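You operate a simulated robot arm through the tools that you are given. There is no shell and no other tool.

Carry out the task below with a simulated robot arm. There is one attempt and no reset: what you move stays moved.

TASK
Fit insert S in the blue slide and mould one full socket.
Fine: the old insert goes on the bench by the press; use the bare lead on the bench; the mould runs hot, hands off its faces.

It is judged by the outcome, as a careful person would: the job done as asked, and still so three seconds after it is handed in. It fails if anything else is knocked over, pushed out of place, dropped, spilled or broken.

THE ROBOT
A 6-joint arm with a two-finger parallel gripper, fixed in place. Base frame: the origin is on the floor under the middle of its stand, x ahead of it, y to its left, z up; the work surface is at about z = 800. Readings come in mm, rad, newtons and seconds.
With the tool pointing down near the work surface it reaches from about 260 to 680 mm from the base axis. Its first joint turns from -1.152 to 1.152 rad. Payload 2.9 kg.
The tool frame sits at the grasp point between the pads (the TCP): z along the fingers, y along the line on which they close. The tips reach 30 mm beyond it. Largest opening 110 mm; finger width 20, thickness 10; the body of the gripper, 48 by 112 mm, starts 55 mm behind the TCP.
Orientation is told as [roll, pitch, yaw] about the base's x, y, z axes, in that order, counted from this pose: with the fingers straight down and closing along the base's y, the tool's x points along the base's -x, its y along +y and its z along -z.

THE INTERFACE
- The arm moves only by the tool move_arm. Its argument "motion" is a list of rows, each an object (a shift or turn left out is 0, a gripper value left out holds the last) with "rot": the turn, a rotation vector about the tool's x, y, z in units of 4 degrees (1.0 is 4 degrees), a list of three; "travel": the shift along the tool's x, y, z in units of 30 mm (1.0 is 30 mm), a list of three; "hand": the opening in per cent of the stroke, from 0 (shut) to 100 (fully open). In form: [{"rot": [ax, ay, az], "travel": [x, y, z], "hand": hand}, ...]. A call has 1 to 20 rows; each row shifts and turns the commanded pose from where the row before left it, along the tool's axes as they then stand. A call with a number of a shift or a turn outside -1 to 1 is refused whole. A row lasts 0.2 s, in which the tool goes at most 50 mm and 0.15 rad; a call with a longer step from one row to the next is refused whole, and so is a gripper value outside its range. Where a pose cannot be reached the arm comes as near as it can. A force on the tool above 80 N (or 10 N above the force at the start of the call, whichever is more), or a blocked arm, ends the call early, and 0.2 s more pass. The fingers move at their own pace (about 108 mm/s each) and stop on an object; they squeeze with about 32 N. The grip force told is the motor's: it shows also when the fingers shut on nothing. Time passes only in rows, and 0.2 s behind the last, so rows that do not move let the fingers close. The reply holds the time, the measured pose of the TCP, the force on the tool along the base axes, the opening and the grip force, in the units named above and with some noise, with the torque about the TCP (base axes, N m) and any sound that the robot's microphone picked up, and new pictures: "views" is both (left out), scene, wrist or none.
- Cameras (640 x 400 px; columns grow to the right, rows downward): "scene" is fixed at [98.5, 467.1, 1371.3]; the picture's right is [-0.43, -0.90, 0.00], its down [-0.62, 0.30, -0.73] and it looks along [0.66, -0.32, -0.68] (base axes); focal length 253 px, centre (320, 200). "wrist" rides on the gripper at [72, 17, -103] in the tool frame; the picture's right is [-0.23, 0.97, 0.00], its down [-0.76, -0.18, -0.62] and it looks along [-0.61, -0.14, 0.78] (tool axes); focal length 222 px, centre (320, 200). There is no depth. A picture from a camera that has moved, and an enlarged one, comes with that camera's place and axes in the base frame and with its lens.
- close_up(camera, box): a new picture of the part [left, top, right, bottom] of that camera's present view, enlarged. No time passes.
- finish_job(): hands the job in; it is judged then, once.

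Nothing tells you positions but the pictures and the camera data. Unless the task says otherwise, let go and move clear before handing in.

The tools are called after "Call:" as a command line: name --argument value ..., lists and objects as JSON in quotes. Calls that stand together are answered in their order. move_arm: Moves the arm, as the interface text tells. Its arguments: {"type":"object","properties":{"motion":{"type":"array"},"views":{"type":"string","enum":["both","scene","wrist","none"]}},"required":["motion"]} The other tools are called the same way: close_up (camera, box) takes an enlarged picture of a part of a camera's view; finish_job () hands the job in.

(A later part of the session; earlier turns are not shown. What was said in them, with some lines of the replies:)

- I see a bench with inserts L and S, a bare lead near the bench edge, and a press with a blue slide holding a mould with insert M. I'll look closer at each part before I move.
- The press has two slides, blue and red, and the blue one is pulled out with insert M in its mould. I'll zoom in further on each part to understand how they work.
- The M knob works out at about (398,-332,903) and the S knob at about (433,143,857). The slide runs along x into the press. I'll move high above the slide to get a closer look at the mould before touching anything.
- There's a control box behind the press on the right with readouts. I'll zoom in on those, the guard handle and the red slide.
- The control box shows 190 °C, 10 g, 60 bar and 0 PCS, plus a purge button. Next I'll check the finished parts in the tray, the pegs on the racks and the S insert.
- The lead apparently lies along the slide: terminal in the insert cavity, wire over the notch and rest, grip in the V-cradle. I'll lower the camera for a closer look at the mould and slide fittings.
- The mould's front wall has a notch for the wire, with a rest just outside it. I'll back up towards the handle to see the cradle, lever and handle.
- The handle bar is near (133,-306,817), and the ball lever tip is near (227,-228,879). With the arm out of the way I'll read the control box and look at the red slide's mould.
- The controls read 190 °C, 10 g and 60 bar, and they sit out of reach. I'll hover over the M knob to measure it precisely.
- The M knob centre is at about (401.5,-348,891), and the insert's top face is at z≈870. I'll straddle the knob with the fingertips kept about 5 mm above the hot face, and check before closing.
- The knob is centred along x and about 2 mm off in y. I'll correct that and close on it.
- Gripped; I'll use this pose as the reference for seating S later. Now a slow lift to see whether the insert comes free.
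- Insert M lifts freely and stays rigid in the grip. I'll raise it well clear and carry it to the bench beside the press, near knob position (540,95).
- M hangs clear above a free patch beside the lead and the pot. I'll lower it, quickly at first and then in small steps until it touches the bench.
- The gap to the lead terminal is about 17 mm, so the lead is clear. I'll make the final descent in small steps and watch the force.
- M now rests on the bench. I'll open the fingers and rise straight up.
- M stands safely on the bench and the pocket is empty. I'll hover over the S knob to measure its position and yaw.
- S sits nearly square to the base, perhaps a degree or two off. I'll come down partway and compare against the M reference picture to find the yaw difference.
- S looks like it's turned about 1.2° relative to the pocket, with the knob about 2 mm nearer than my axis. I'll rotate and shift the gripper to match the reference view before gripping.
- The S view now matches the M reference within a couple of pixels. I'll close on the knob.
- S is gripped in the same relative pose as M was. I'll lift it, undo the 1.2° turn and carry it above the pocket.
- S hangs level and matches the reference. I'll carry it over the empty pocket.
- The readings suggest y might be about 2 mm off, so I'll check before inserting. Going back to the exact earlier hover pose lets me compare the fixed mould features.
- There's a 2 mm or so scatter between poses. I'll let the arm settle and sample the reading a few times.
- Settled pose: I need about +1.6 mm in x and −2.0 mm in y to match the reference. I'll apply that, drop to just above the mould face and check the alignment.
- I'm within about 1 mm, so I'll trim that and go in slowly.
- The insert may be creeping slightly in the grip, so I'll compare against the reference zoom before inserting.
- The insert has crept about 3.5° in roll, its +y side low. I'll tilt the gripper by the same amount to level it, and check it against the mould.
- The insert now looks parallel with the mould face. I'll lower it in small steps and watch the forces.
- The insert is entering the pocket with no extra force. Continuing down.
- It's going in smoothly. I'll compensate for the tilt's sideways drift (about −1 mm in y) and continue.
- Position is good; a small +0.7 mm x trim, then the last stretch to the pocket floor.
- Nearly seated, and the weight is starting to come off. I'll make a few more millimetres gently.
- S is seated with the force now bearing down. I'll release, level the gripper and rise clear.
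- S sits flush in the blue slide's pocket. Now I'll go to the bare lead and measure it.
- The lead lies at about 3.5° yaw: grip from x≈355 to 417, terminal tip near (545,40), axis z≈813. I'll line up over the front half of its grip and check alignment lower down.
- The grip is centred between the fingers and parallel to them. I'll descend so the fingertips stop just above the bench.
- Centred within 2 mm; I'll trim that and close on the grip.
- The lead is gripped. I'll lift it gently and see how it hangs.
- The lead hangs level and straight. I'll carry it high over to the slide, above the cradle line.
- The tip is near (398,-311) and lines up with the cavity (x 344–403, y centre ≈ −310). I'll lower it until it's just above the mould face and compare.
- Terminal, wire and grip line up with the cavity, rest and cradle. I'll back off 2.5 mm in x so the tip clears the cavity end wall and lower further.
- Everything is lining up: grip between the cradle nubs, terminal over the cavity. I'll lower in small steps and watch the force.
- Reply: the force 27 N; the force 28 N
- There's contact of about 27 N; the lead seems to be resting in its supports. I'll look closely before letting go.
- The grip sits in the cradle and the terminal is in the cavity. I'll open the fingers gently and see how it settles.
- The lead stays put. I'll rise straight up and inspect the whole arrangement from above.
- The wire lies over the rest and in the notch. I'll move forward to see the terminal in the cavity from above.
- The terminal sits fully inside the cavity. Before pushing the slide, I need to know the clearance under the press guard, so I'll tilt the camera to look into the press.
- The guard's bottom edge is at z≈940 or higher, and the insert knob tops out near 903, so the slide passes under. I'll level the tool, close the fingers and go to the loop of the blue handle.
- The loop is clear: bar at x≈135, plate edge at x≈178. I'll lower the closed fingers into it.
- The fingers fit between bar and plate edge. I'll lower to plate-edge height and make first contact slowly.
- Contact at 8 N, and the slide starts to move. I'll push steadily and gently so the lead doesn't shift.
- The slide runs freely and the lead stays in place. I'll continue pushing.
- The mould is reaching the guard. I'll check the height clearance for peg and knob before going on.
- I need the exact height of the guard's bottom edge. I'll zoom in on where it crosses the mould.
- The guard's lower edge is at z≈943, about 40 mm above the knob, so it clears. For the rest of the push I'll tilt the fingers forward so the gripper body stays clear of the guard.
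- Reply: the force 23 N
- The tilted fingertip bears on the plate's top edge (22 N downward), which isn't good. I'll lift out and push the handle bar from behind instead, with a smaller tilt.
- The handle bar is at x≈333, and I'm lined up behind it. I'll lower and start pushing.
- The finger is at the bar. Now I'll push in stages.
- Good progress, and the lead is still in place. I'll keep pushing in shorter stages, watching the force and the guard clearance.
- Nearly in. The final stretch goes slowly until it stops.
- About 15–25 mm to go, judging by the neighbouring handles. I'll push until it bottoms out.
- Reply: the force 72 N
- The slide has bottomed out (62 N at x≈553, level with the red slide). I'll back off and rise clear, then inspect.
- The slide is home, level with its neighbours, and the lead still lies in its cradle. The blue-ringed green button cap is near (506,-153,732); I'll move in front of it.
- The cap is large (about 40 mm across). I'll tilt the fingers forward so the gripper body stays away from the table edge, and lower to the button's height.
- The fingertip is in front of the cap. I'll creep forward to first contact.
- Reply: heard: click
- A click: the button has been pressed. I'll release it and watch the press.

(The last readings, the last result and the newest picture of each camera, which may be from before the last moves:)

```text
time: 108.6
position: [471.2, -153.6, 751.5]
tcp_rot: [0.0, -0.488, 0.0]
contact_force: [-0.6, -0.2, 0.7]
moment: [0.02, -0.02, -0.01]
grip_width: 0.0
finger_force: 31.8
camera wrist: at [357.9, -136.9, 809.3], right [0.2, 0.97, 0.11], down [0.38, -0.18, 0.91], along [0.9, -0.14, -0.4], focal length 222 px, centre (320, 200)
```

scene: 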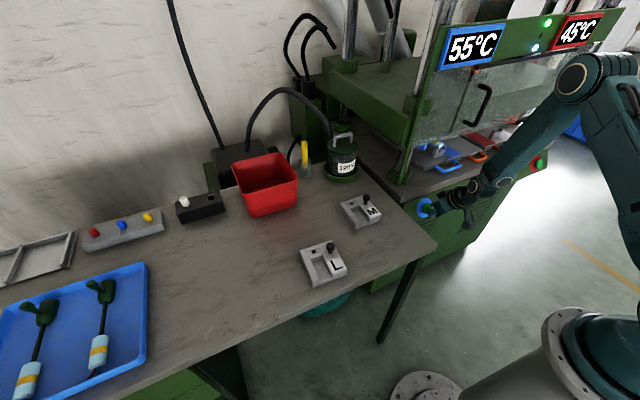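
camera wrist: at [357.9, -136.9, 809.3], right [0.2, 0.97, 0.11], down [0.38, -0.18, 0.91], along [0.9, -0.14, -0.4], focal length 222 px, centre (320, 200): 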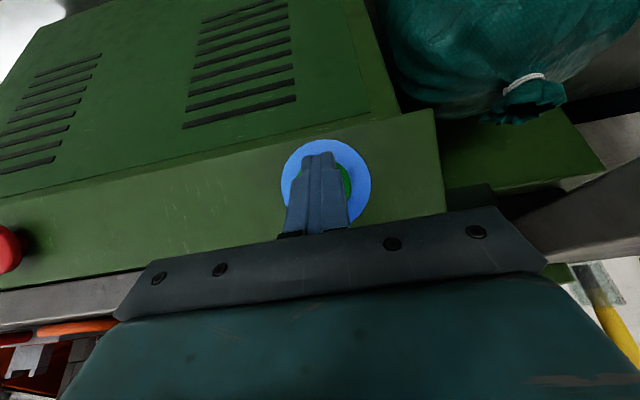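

The press is cycling: the platen has come down and the lights are on. I'll wait and watch without touching anything.

Call:
close_up --camera "scene" --box '[330, 0, 640, 190]'

Call:
move_arm --motion '[{}, {}, {}, {}]' --views "scene"

Call:
close_up --camera "scene" --box '[380, 0, 640, 160]'

```text
2.06 times, centred on (485, 95) of scene
camera zoom: at [98.5, 467.1, 1371.3], right [-0.43, -0.9, 0.0], down [-0.62, 0.3, -0.73], along [0.66, -0.32, -0.68], focal length 523 px, centre (-21, 417)
```

zoom: 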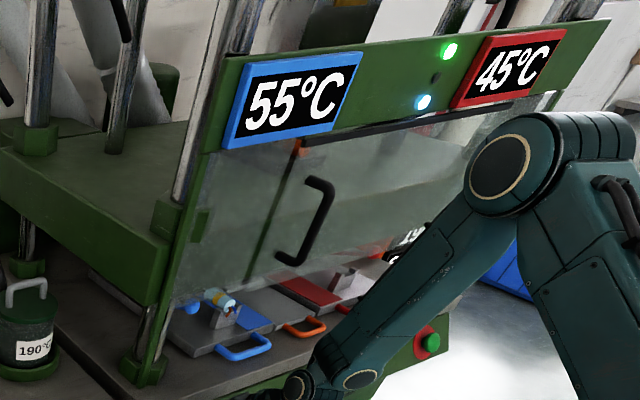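

```text
time: 109.6
position: [471.6, -152.9, 751.2]
tcp_rot: [-0.001, -0.489, -0.001]
contact_force: [-0.7, -0.4, -0.1]
moment: [-0.01, 0.0, -0.04]
grip_width: 0.0
finger_force: 31.6
```

scene: 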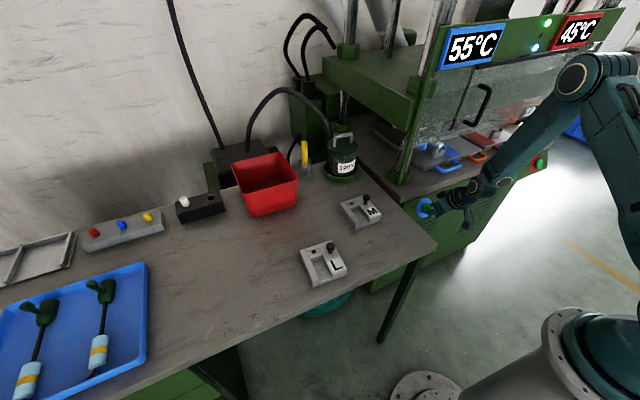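

```text
2.46 times, centred on (510, 80) of scene
camera zoom: at [98.5, 467.1, 1371.3], right [-0.43, -0.9, 0.0], down [-0.62, 0.3, -0.73], along [0.66, -0.32, -0.68], focal length 624 px, centre (-148, 495)
```

zoom: 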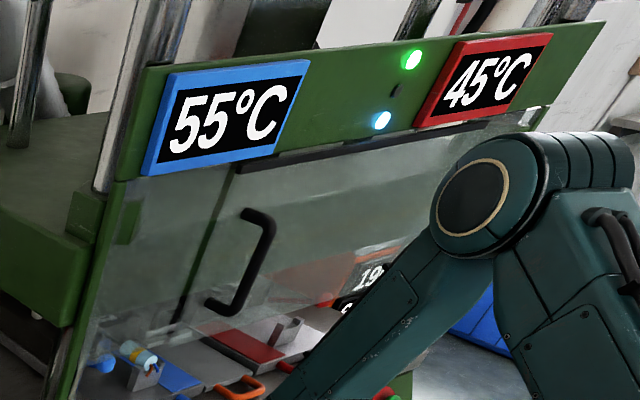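

Call:
move_arm --motion '[{}, {}, {}, {}, {}]' --views "scene"

Call:
move_arm --motion '[{}, {}, {}, {}, {}, {}, {}, {}]' --views "scene"

```text
time: 110.8
position: [470.9, -151.4, 750.9]
tcp_rot: [-0.001, -0.488, 0.001]
contact_force: [0.4, -0.1, -1.0]
moment: [0.0, -0.03, 0.03]
grip_width: 0.1
finger_force: 32.0
```

scene: 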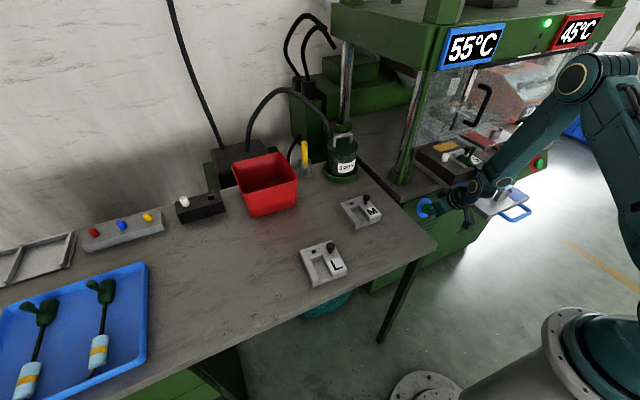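

```text
time: 112.6
position: [470.7, -153.0, 752.9]
tcp_rot: [0.0, -0.49, 0.001]
contact_force: [0.0, 1.0, 0.2]
moment: [0.02, -0.01, 0.0]
grip_width: 0.1
finger_force: 32.0
```

scene: 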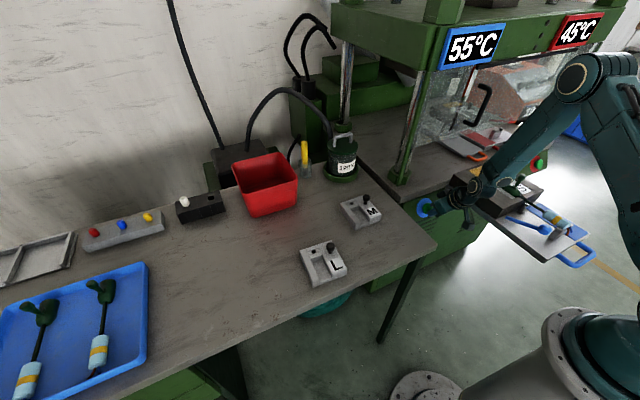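

The press opened and the slide came back out on its own. I'll look at the moulded part.

Call:
close_up --camera "scene" --box '[450, 140, 600, 260]'

Call:
close_up --camera "scene" --box '[490, 165, 550, 215]'

Call:
close_up --camera "scene" --box '[400, 130, 520, 230]'

```text
3.33 times, centred on (525, 200) of scene
camera zoom: at [98.5, 467.1, 1371.3], right [-0.43, -0.9, 0.0], down [-0.62, 0.3, -0.73], along [0.66, -0.32, -0.68], focal length 845 px, centre (-363, 200)
```

zoom: 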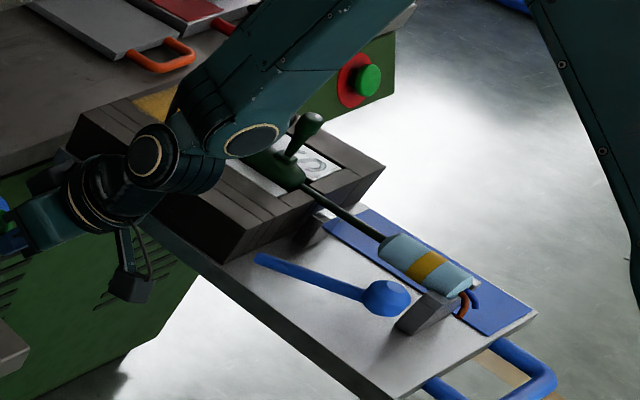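

```text
8.00 times, centred on (520, 190) of scene
camera zoom: at [98.5, 467.1, 1371.3], right [-0.43, -0.9, 0.0], down [-0.62, 0.3, -0.73], along [0.66, -0.32, -0.68], focal length 2027 px, centre (-1280, 280)
```

zoom: 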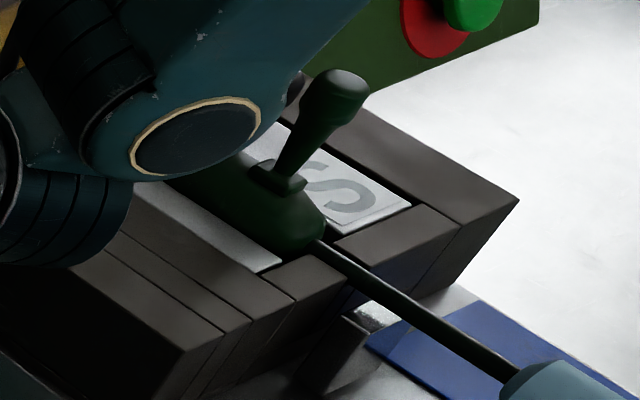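

```text
4.00 times, centred on (460, 180) of scene
camera zoom: at [98.5, 467.1, 1371.3], right [-0.43, -0.9, 0.0], down [-0.62, 0.3, -0.73], along [0.66, -0.32, -0.68], focal length 1014 px, centre (-240, 280)
```

zoom: 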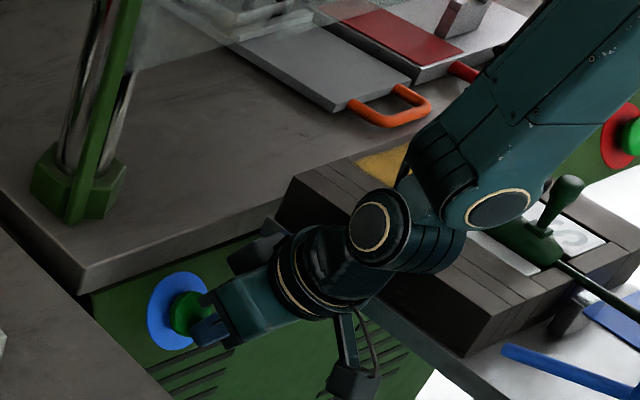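

The socket is moulded with its sprue. The arm is close beside the slide, so I'll back away carefully: −x a little, then +y, then up.

Call:
move_arm --motion '[{"travel": [0.294, 0, -0.156]}, {"travel": [0, 0.4, 0]}, {"travel": [0, 0.4, 0]}, {"travel": [0, 0.4, 0]}, {"travel": [-0.25, 0, -0.47]}, {"travel": [-0.4, 0, -0.75]}, {"travel": [-0.45, 0, -0.85]}, {"travel": [-0.45, 0, -0.85]}, {"travel": [-0.45, 0, -0.85]}, {"travel": [-0.45, 0, -0.85]}, {"travel": [-0.3, 0, -0.56]}, {}]'

Call:
close_up --camera "scene" --box '[450, 140, 600, 260]'

Call:
close_up --camera "scene" --box '[480, 155, 550, 215]'

```text
time: 115.2
position: [462.1, -114.3, 928.7]
tcp_rot: [0.0, -0.489, 0.0]
contact_force: [0.7, -0.4, 0.2]
moment: [0.02, 0.02, -0.01]
grip_width: 0.3
finger_force: 31.8
camera wrist: at [349.0, -99.1, 985.6], right [0.2, 0.97, 0.11], down [0.38, -0.18, 0.91], along [0.9, -0.14, -0.41], focal length 222 px, centre (320, 200)
```

scene: 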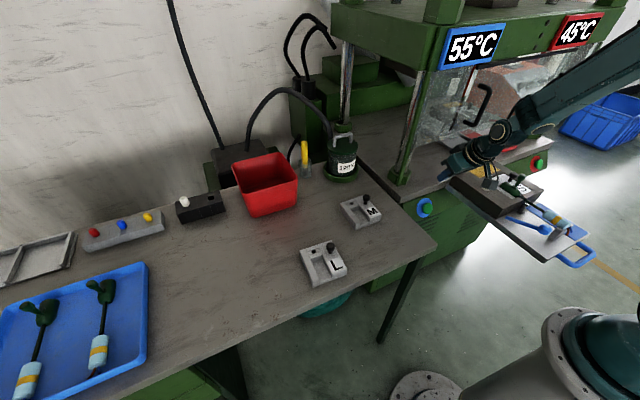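
wrist: 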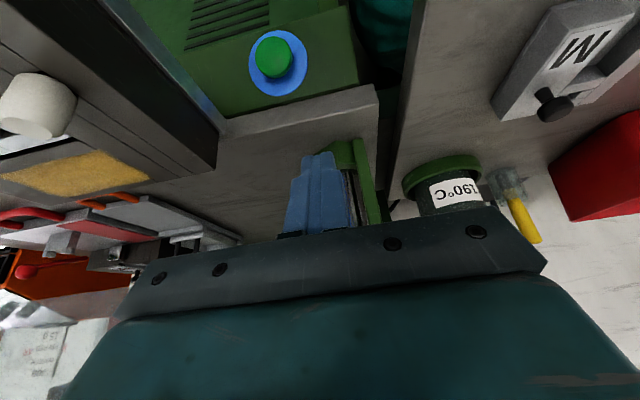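

```text
3.33 times, centred on (525, 200) of scene
camera zoom: at [98.5, 467.1, 1371.3], right [-0.43, -0.9, 0.0], down [-0.62, 0.3, -0.73], along [0.66, -0.32, -0.68], focal length 845 px, centre (-363, 200)
```

zoom: 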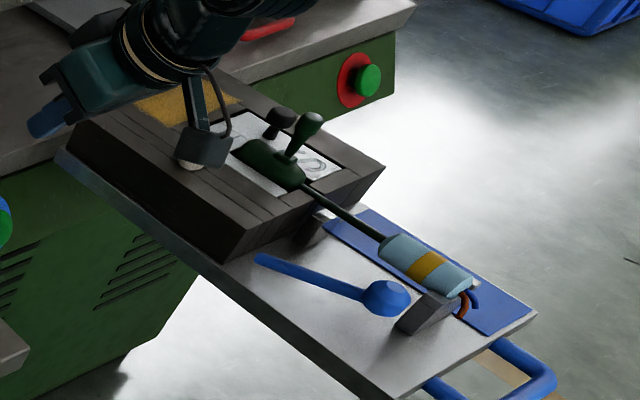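

```text
6.67 times, centred on (515, 185) of scene
camera zoom: at [98.5, 467.1, 1371.3], right [-0.43, -0.9, 0.0], down [-0.62, 0.3, -0.73], along [0.66, -0.32, -0.68], focal length 1689 px, centre (-980, 300)
```

zoom: 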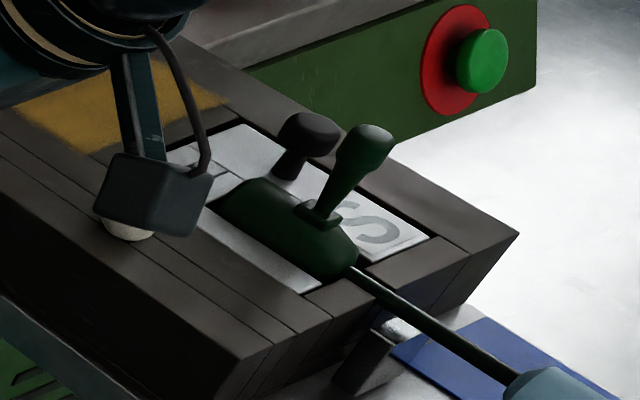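

I'll rise, level the tool and view the part from above to check that it's full.

Call:
move_arm --motion '[{"travel": [-0.45, 0, -0.85]}, {"travel": [-0.45, 0, -0.85]}, {"rot": [0, 1, 0]}, {"rot": [0, 1, 0]}, {"rot": [0, 1, 0]}, {"rot": [0, 1, 0]}, {"rot": [0, 1, 0]}, {"rot": [0, 1, 0]}, {"rot": [0, 1, 0]}, {"travel": [0.5, -0.95, 0]}, {"travel": [0.5, -0.95, 0]}, {"travel": [0.5, -0.95, 0]}, {"travel": [0.4, -0.95, 0]}, {"travel": [0, -0.95, 0]}, {"travel": [0, -0.95, 0]}, {"travel": [0, -0.95, 0]}, {}]'

Call:
close_up --camera "wrist" --box '[240, 20, 420, 170]'

Call:
close_up --camera "scene" --box '[480, 155, 550, 215]'

```text
time: 118.8
position: [404.7, -316.3, 985.3]
tcp_rot: [0.0, 0.0, 0.0]
contact_force: [0.2, 0.2, 0.0]
moment: [0.0, -0.01, -0.02]
grip_width: 0.0
finger_force: 32.0
camera wrist: at [331.1, -301.8, 1089.1], right [0.23, 0.97, 0.0], down [0.76, -0.18, 0.62], along [0.61, -0.14, -0.78], focal length 222 px, centre (320, 200)
```

scene: 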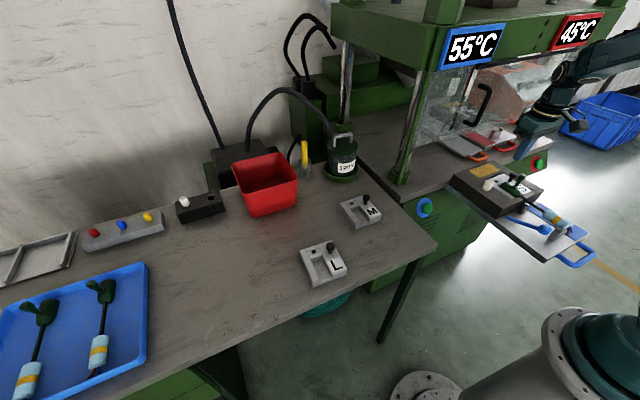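
wrist: 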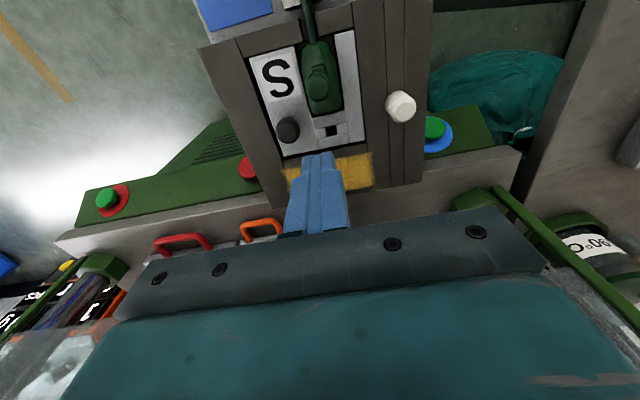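

```text
2.67 times, centred on (330, 95) of wrist
camera zoom: at [331.1, -301.8, 1089.1], right [0.23, 0.97, 0.0], down [0.76, -0.18, 0.62], along [0.61, -0.14, -0.78], focal length 592 px, centre (293, 480)
```

zoom: 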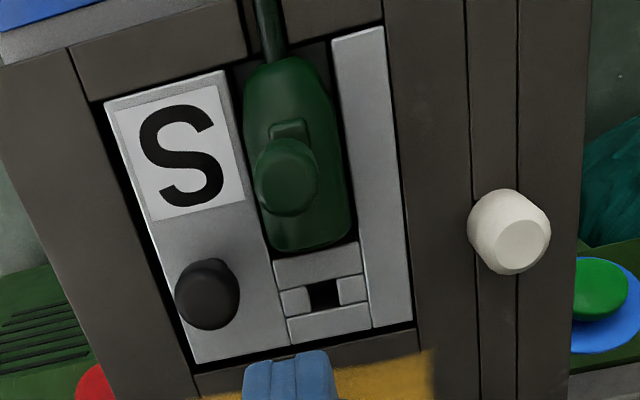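

```text
6.67 times, centred on (515, 185) of scene
camera zoom: at [98.5, 467.0, 1371.3], right [-0.43, -0.9, 0.0], down [-0.62, 0.3, -0.73], along [0.66, -0.32, -0.68], focal length 1689 px, centre (-980, 300)
```

zoom: 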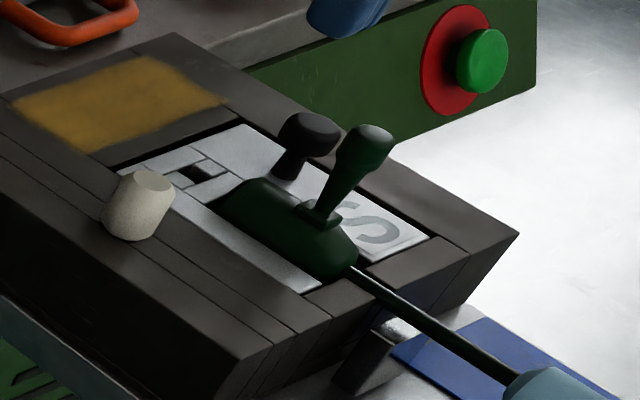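

The body looks complete, with no brass showing. I'll zoom closer to confirm, and check the piece counter.

Call:
close_up --camera "wrist" --box '[290, 20, 360, 130]'

Call:
close_up --camera "wrist" --box '[0, 250, 140, 350]'

Call:
close_up --camera "scene" --box '[495, 165, 535, 200]'

Call:
close_up --camera "scene" --box '[500, 60, 580, 140]'

```text
3.64 times, centred on (325, 75) of wrist
camera zoom: at [331.1, -301.8, 1089.1], right [0.23, 0.97, 0.0], down [0.76, -0.18, 0.62], along [0.61, -0.14, -0.78], focal length 808 px, centre (302, 654)
```

zoom: 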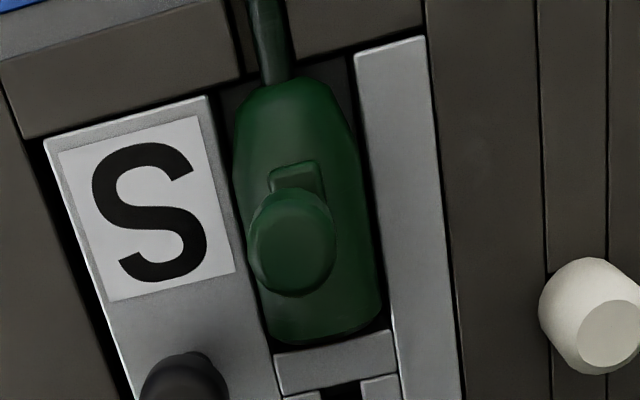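

```text
4.00 times, centred on (70, 300) of wrist
camera zoom: at [331.1, -301.8, 1089.1], right [0.23, 0.97, 0.0], down [0.76, -0.18, 0.62], along [0.61, -0.14, -0.78], focal length 888 px, centre (1320, -200)
```

zoom: 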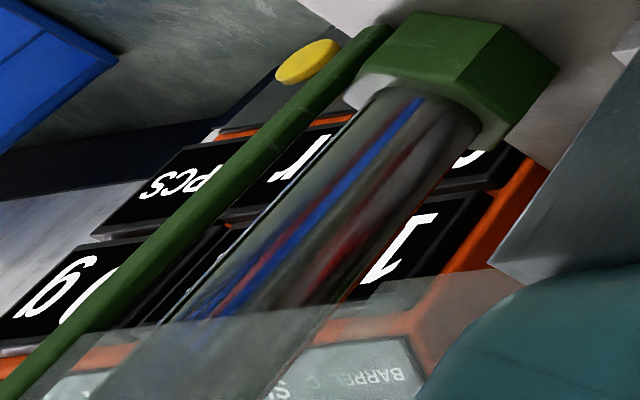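

```text
11.43 times, centred on (515, 182) of scene
camera zoom: at [98.5, 467.0, 1371.3], right [-0.43, -0.9, 0.0], down [-0.62, 0.3, -0.73], along [0.66, -0.32, -0.68], focal length 2896 px, centre (-1909, 400)
```

zoom: 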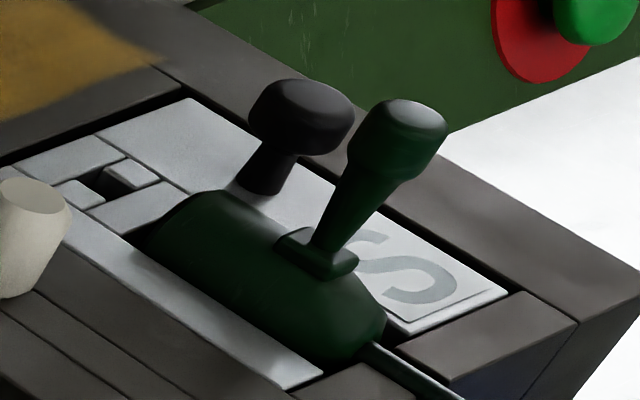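

```text
5.00 times, centred on (540, 100) of scene
camera zoom: at [98.5, 467.0, 1371.3], right [-0.43, -0.9, 0.0], down [-0.62, 0.3, -0.73], along [0.66, -0.32, -0.68], focal length 1267 px, centre (-780, 700)
```

zoom: 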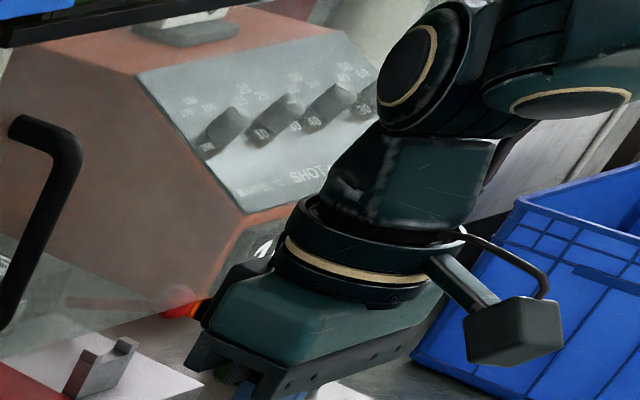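

The socket body is complete. I'll move up and away, and check the counter from the earlier viewpoint.

Call:
move_arm --motion '[{"travel": [0.1, 0.1, -0.7]}, {"travel": [0.4, 0.4, -0.9]}, {"travel": [0.5, 0.6, -0.9]}, {"travel": [0.5, 0.6, -0.9]}, {"travel": [0.5, 0.6, -0.9]}, {"travel": [0.5, 0.6, 0]}, {}]'

Call:
close_up --camera "wrist" --box '[0, 200, 160, 320]'

Call:
close_up --camera "scene" --box '[330, 0, 640, 280]'

Call:
close_up --camera "wrist" --box '[180, 60, 360, 210]'

```text
time: 120.4
position: [329.2, -229.0, 1113.5]
tcp_rot: [-0.002, 0.001, -0.002]
contact_force: [0.0, 0.0, 0.3]
moment: [0.0, 0.0, -0.03]
grip_width: 0.1
finger_force: 32.1
camera wrist: at [255.9, -214.2, 1217.1], right [0.23, 0.97, 0.0], down [0.76, -0.18, 0.62], along [0.61, -0.14, -0.78], focal length 222 px, centre (320, 200)
```

scene: 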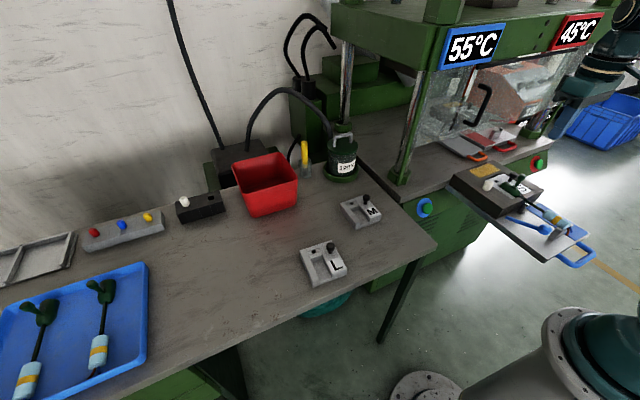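
wrist: 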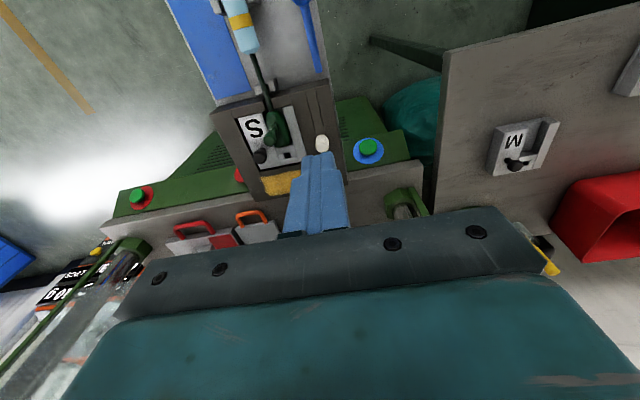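

```text
3.33 times, centred on (80, 260) of wrist
camera zoom: at [255.9, -214.2, 1217.1], right [0.23, 0.97, 0.0], down [0.76, -0.18, 0.62], along [0.61, -0.14, -0.78], focal length 740 px, centre (1120, 0)
```

zoom: 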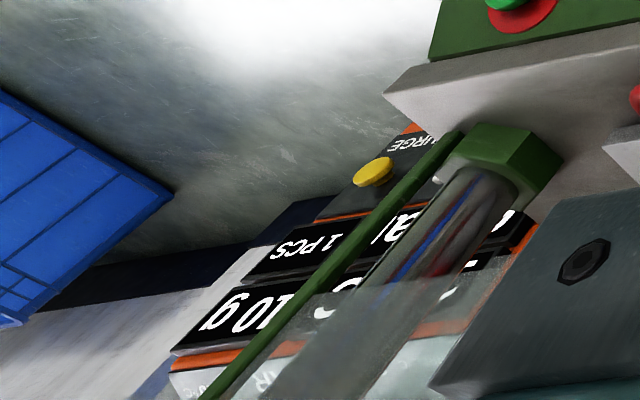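

```text
1.43 times, centred on (485, 140) of scene
camera zoom: at [98.5, 467.1, 1371.3], right [-0.43, -0.9, 0.0], down [-0.62, 0.3, -0.73], along [0.66, -0.32, -0.68], focal length 362 px, centre (84, 286)
```

zoom: 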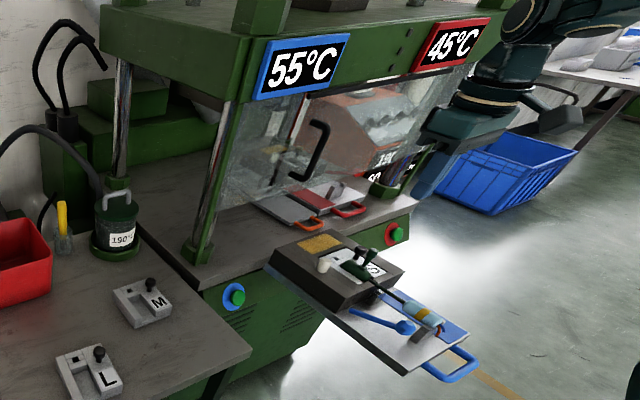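

```text
2.67 times, centred on (270, 135) of wrist
camera zoom: at [255.9, -214.2, 1217.1], right [0.23, 0.97, 0.0], down [0.76, -0.18, 0.62], along [0.61, -0.14, -0.78], focal length 592 px, centre (453, 373)
```

zoom: 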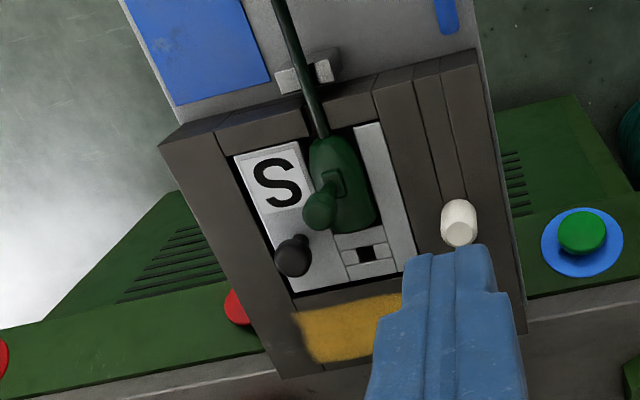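

The counter reads 1 PCS. Insert S is in the blue slide with a complete socket moulded on the lead, M stands on the bench by the press, and nothing else has moved. The arm is clear, so I'm handing in.

Call:
finish_job

```text
The job is handed in.
```

The socket is moulded: insert S is in the blue slide, and its mould holds one complete green socket on the bare lead. The press counter went from 0 to 1 piece, no brass shows through the body, and I handed the job in.

- **Old insert:** M stands on the bench beside the press, clear of the pot and insert L.
- **Finished socket:** it is still in the mould with its sprue on. The press sent the blue slide back out by itself after the cycle, and I left the socket there because the task didn't say where it should go.
- **Hot faces:** I moved the inserts only by their knobs and the lead only by its grip. The gripper did not touch the mould faces.
- **Slide:** on the way in, the gripper briefly pressed on the top edge of the slide plate with about 22 N. I then pushed from the handle bar until the slide stopped. I saw no sign that the lead or anything else shifted.
- **Settings:** I left the machine as it was. The shot stayed at 10 g.
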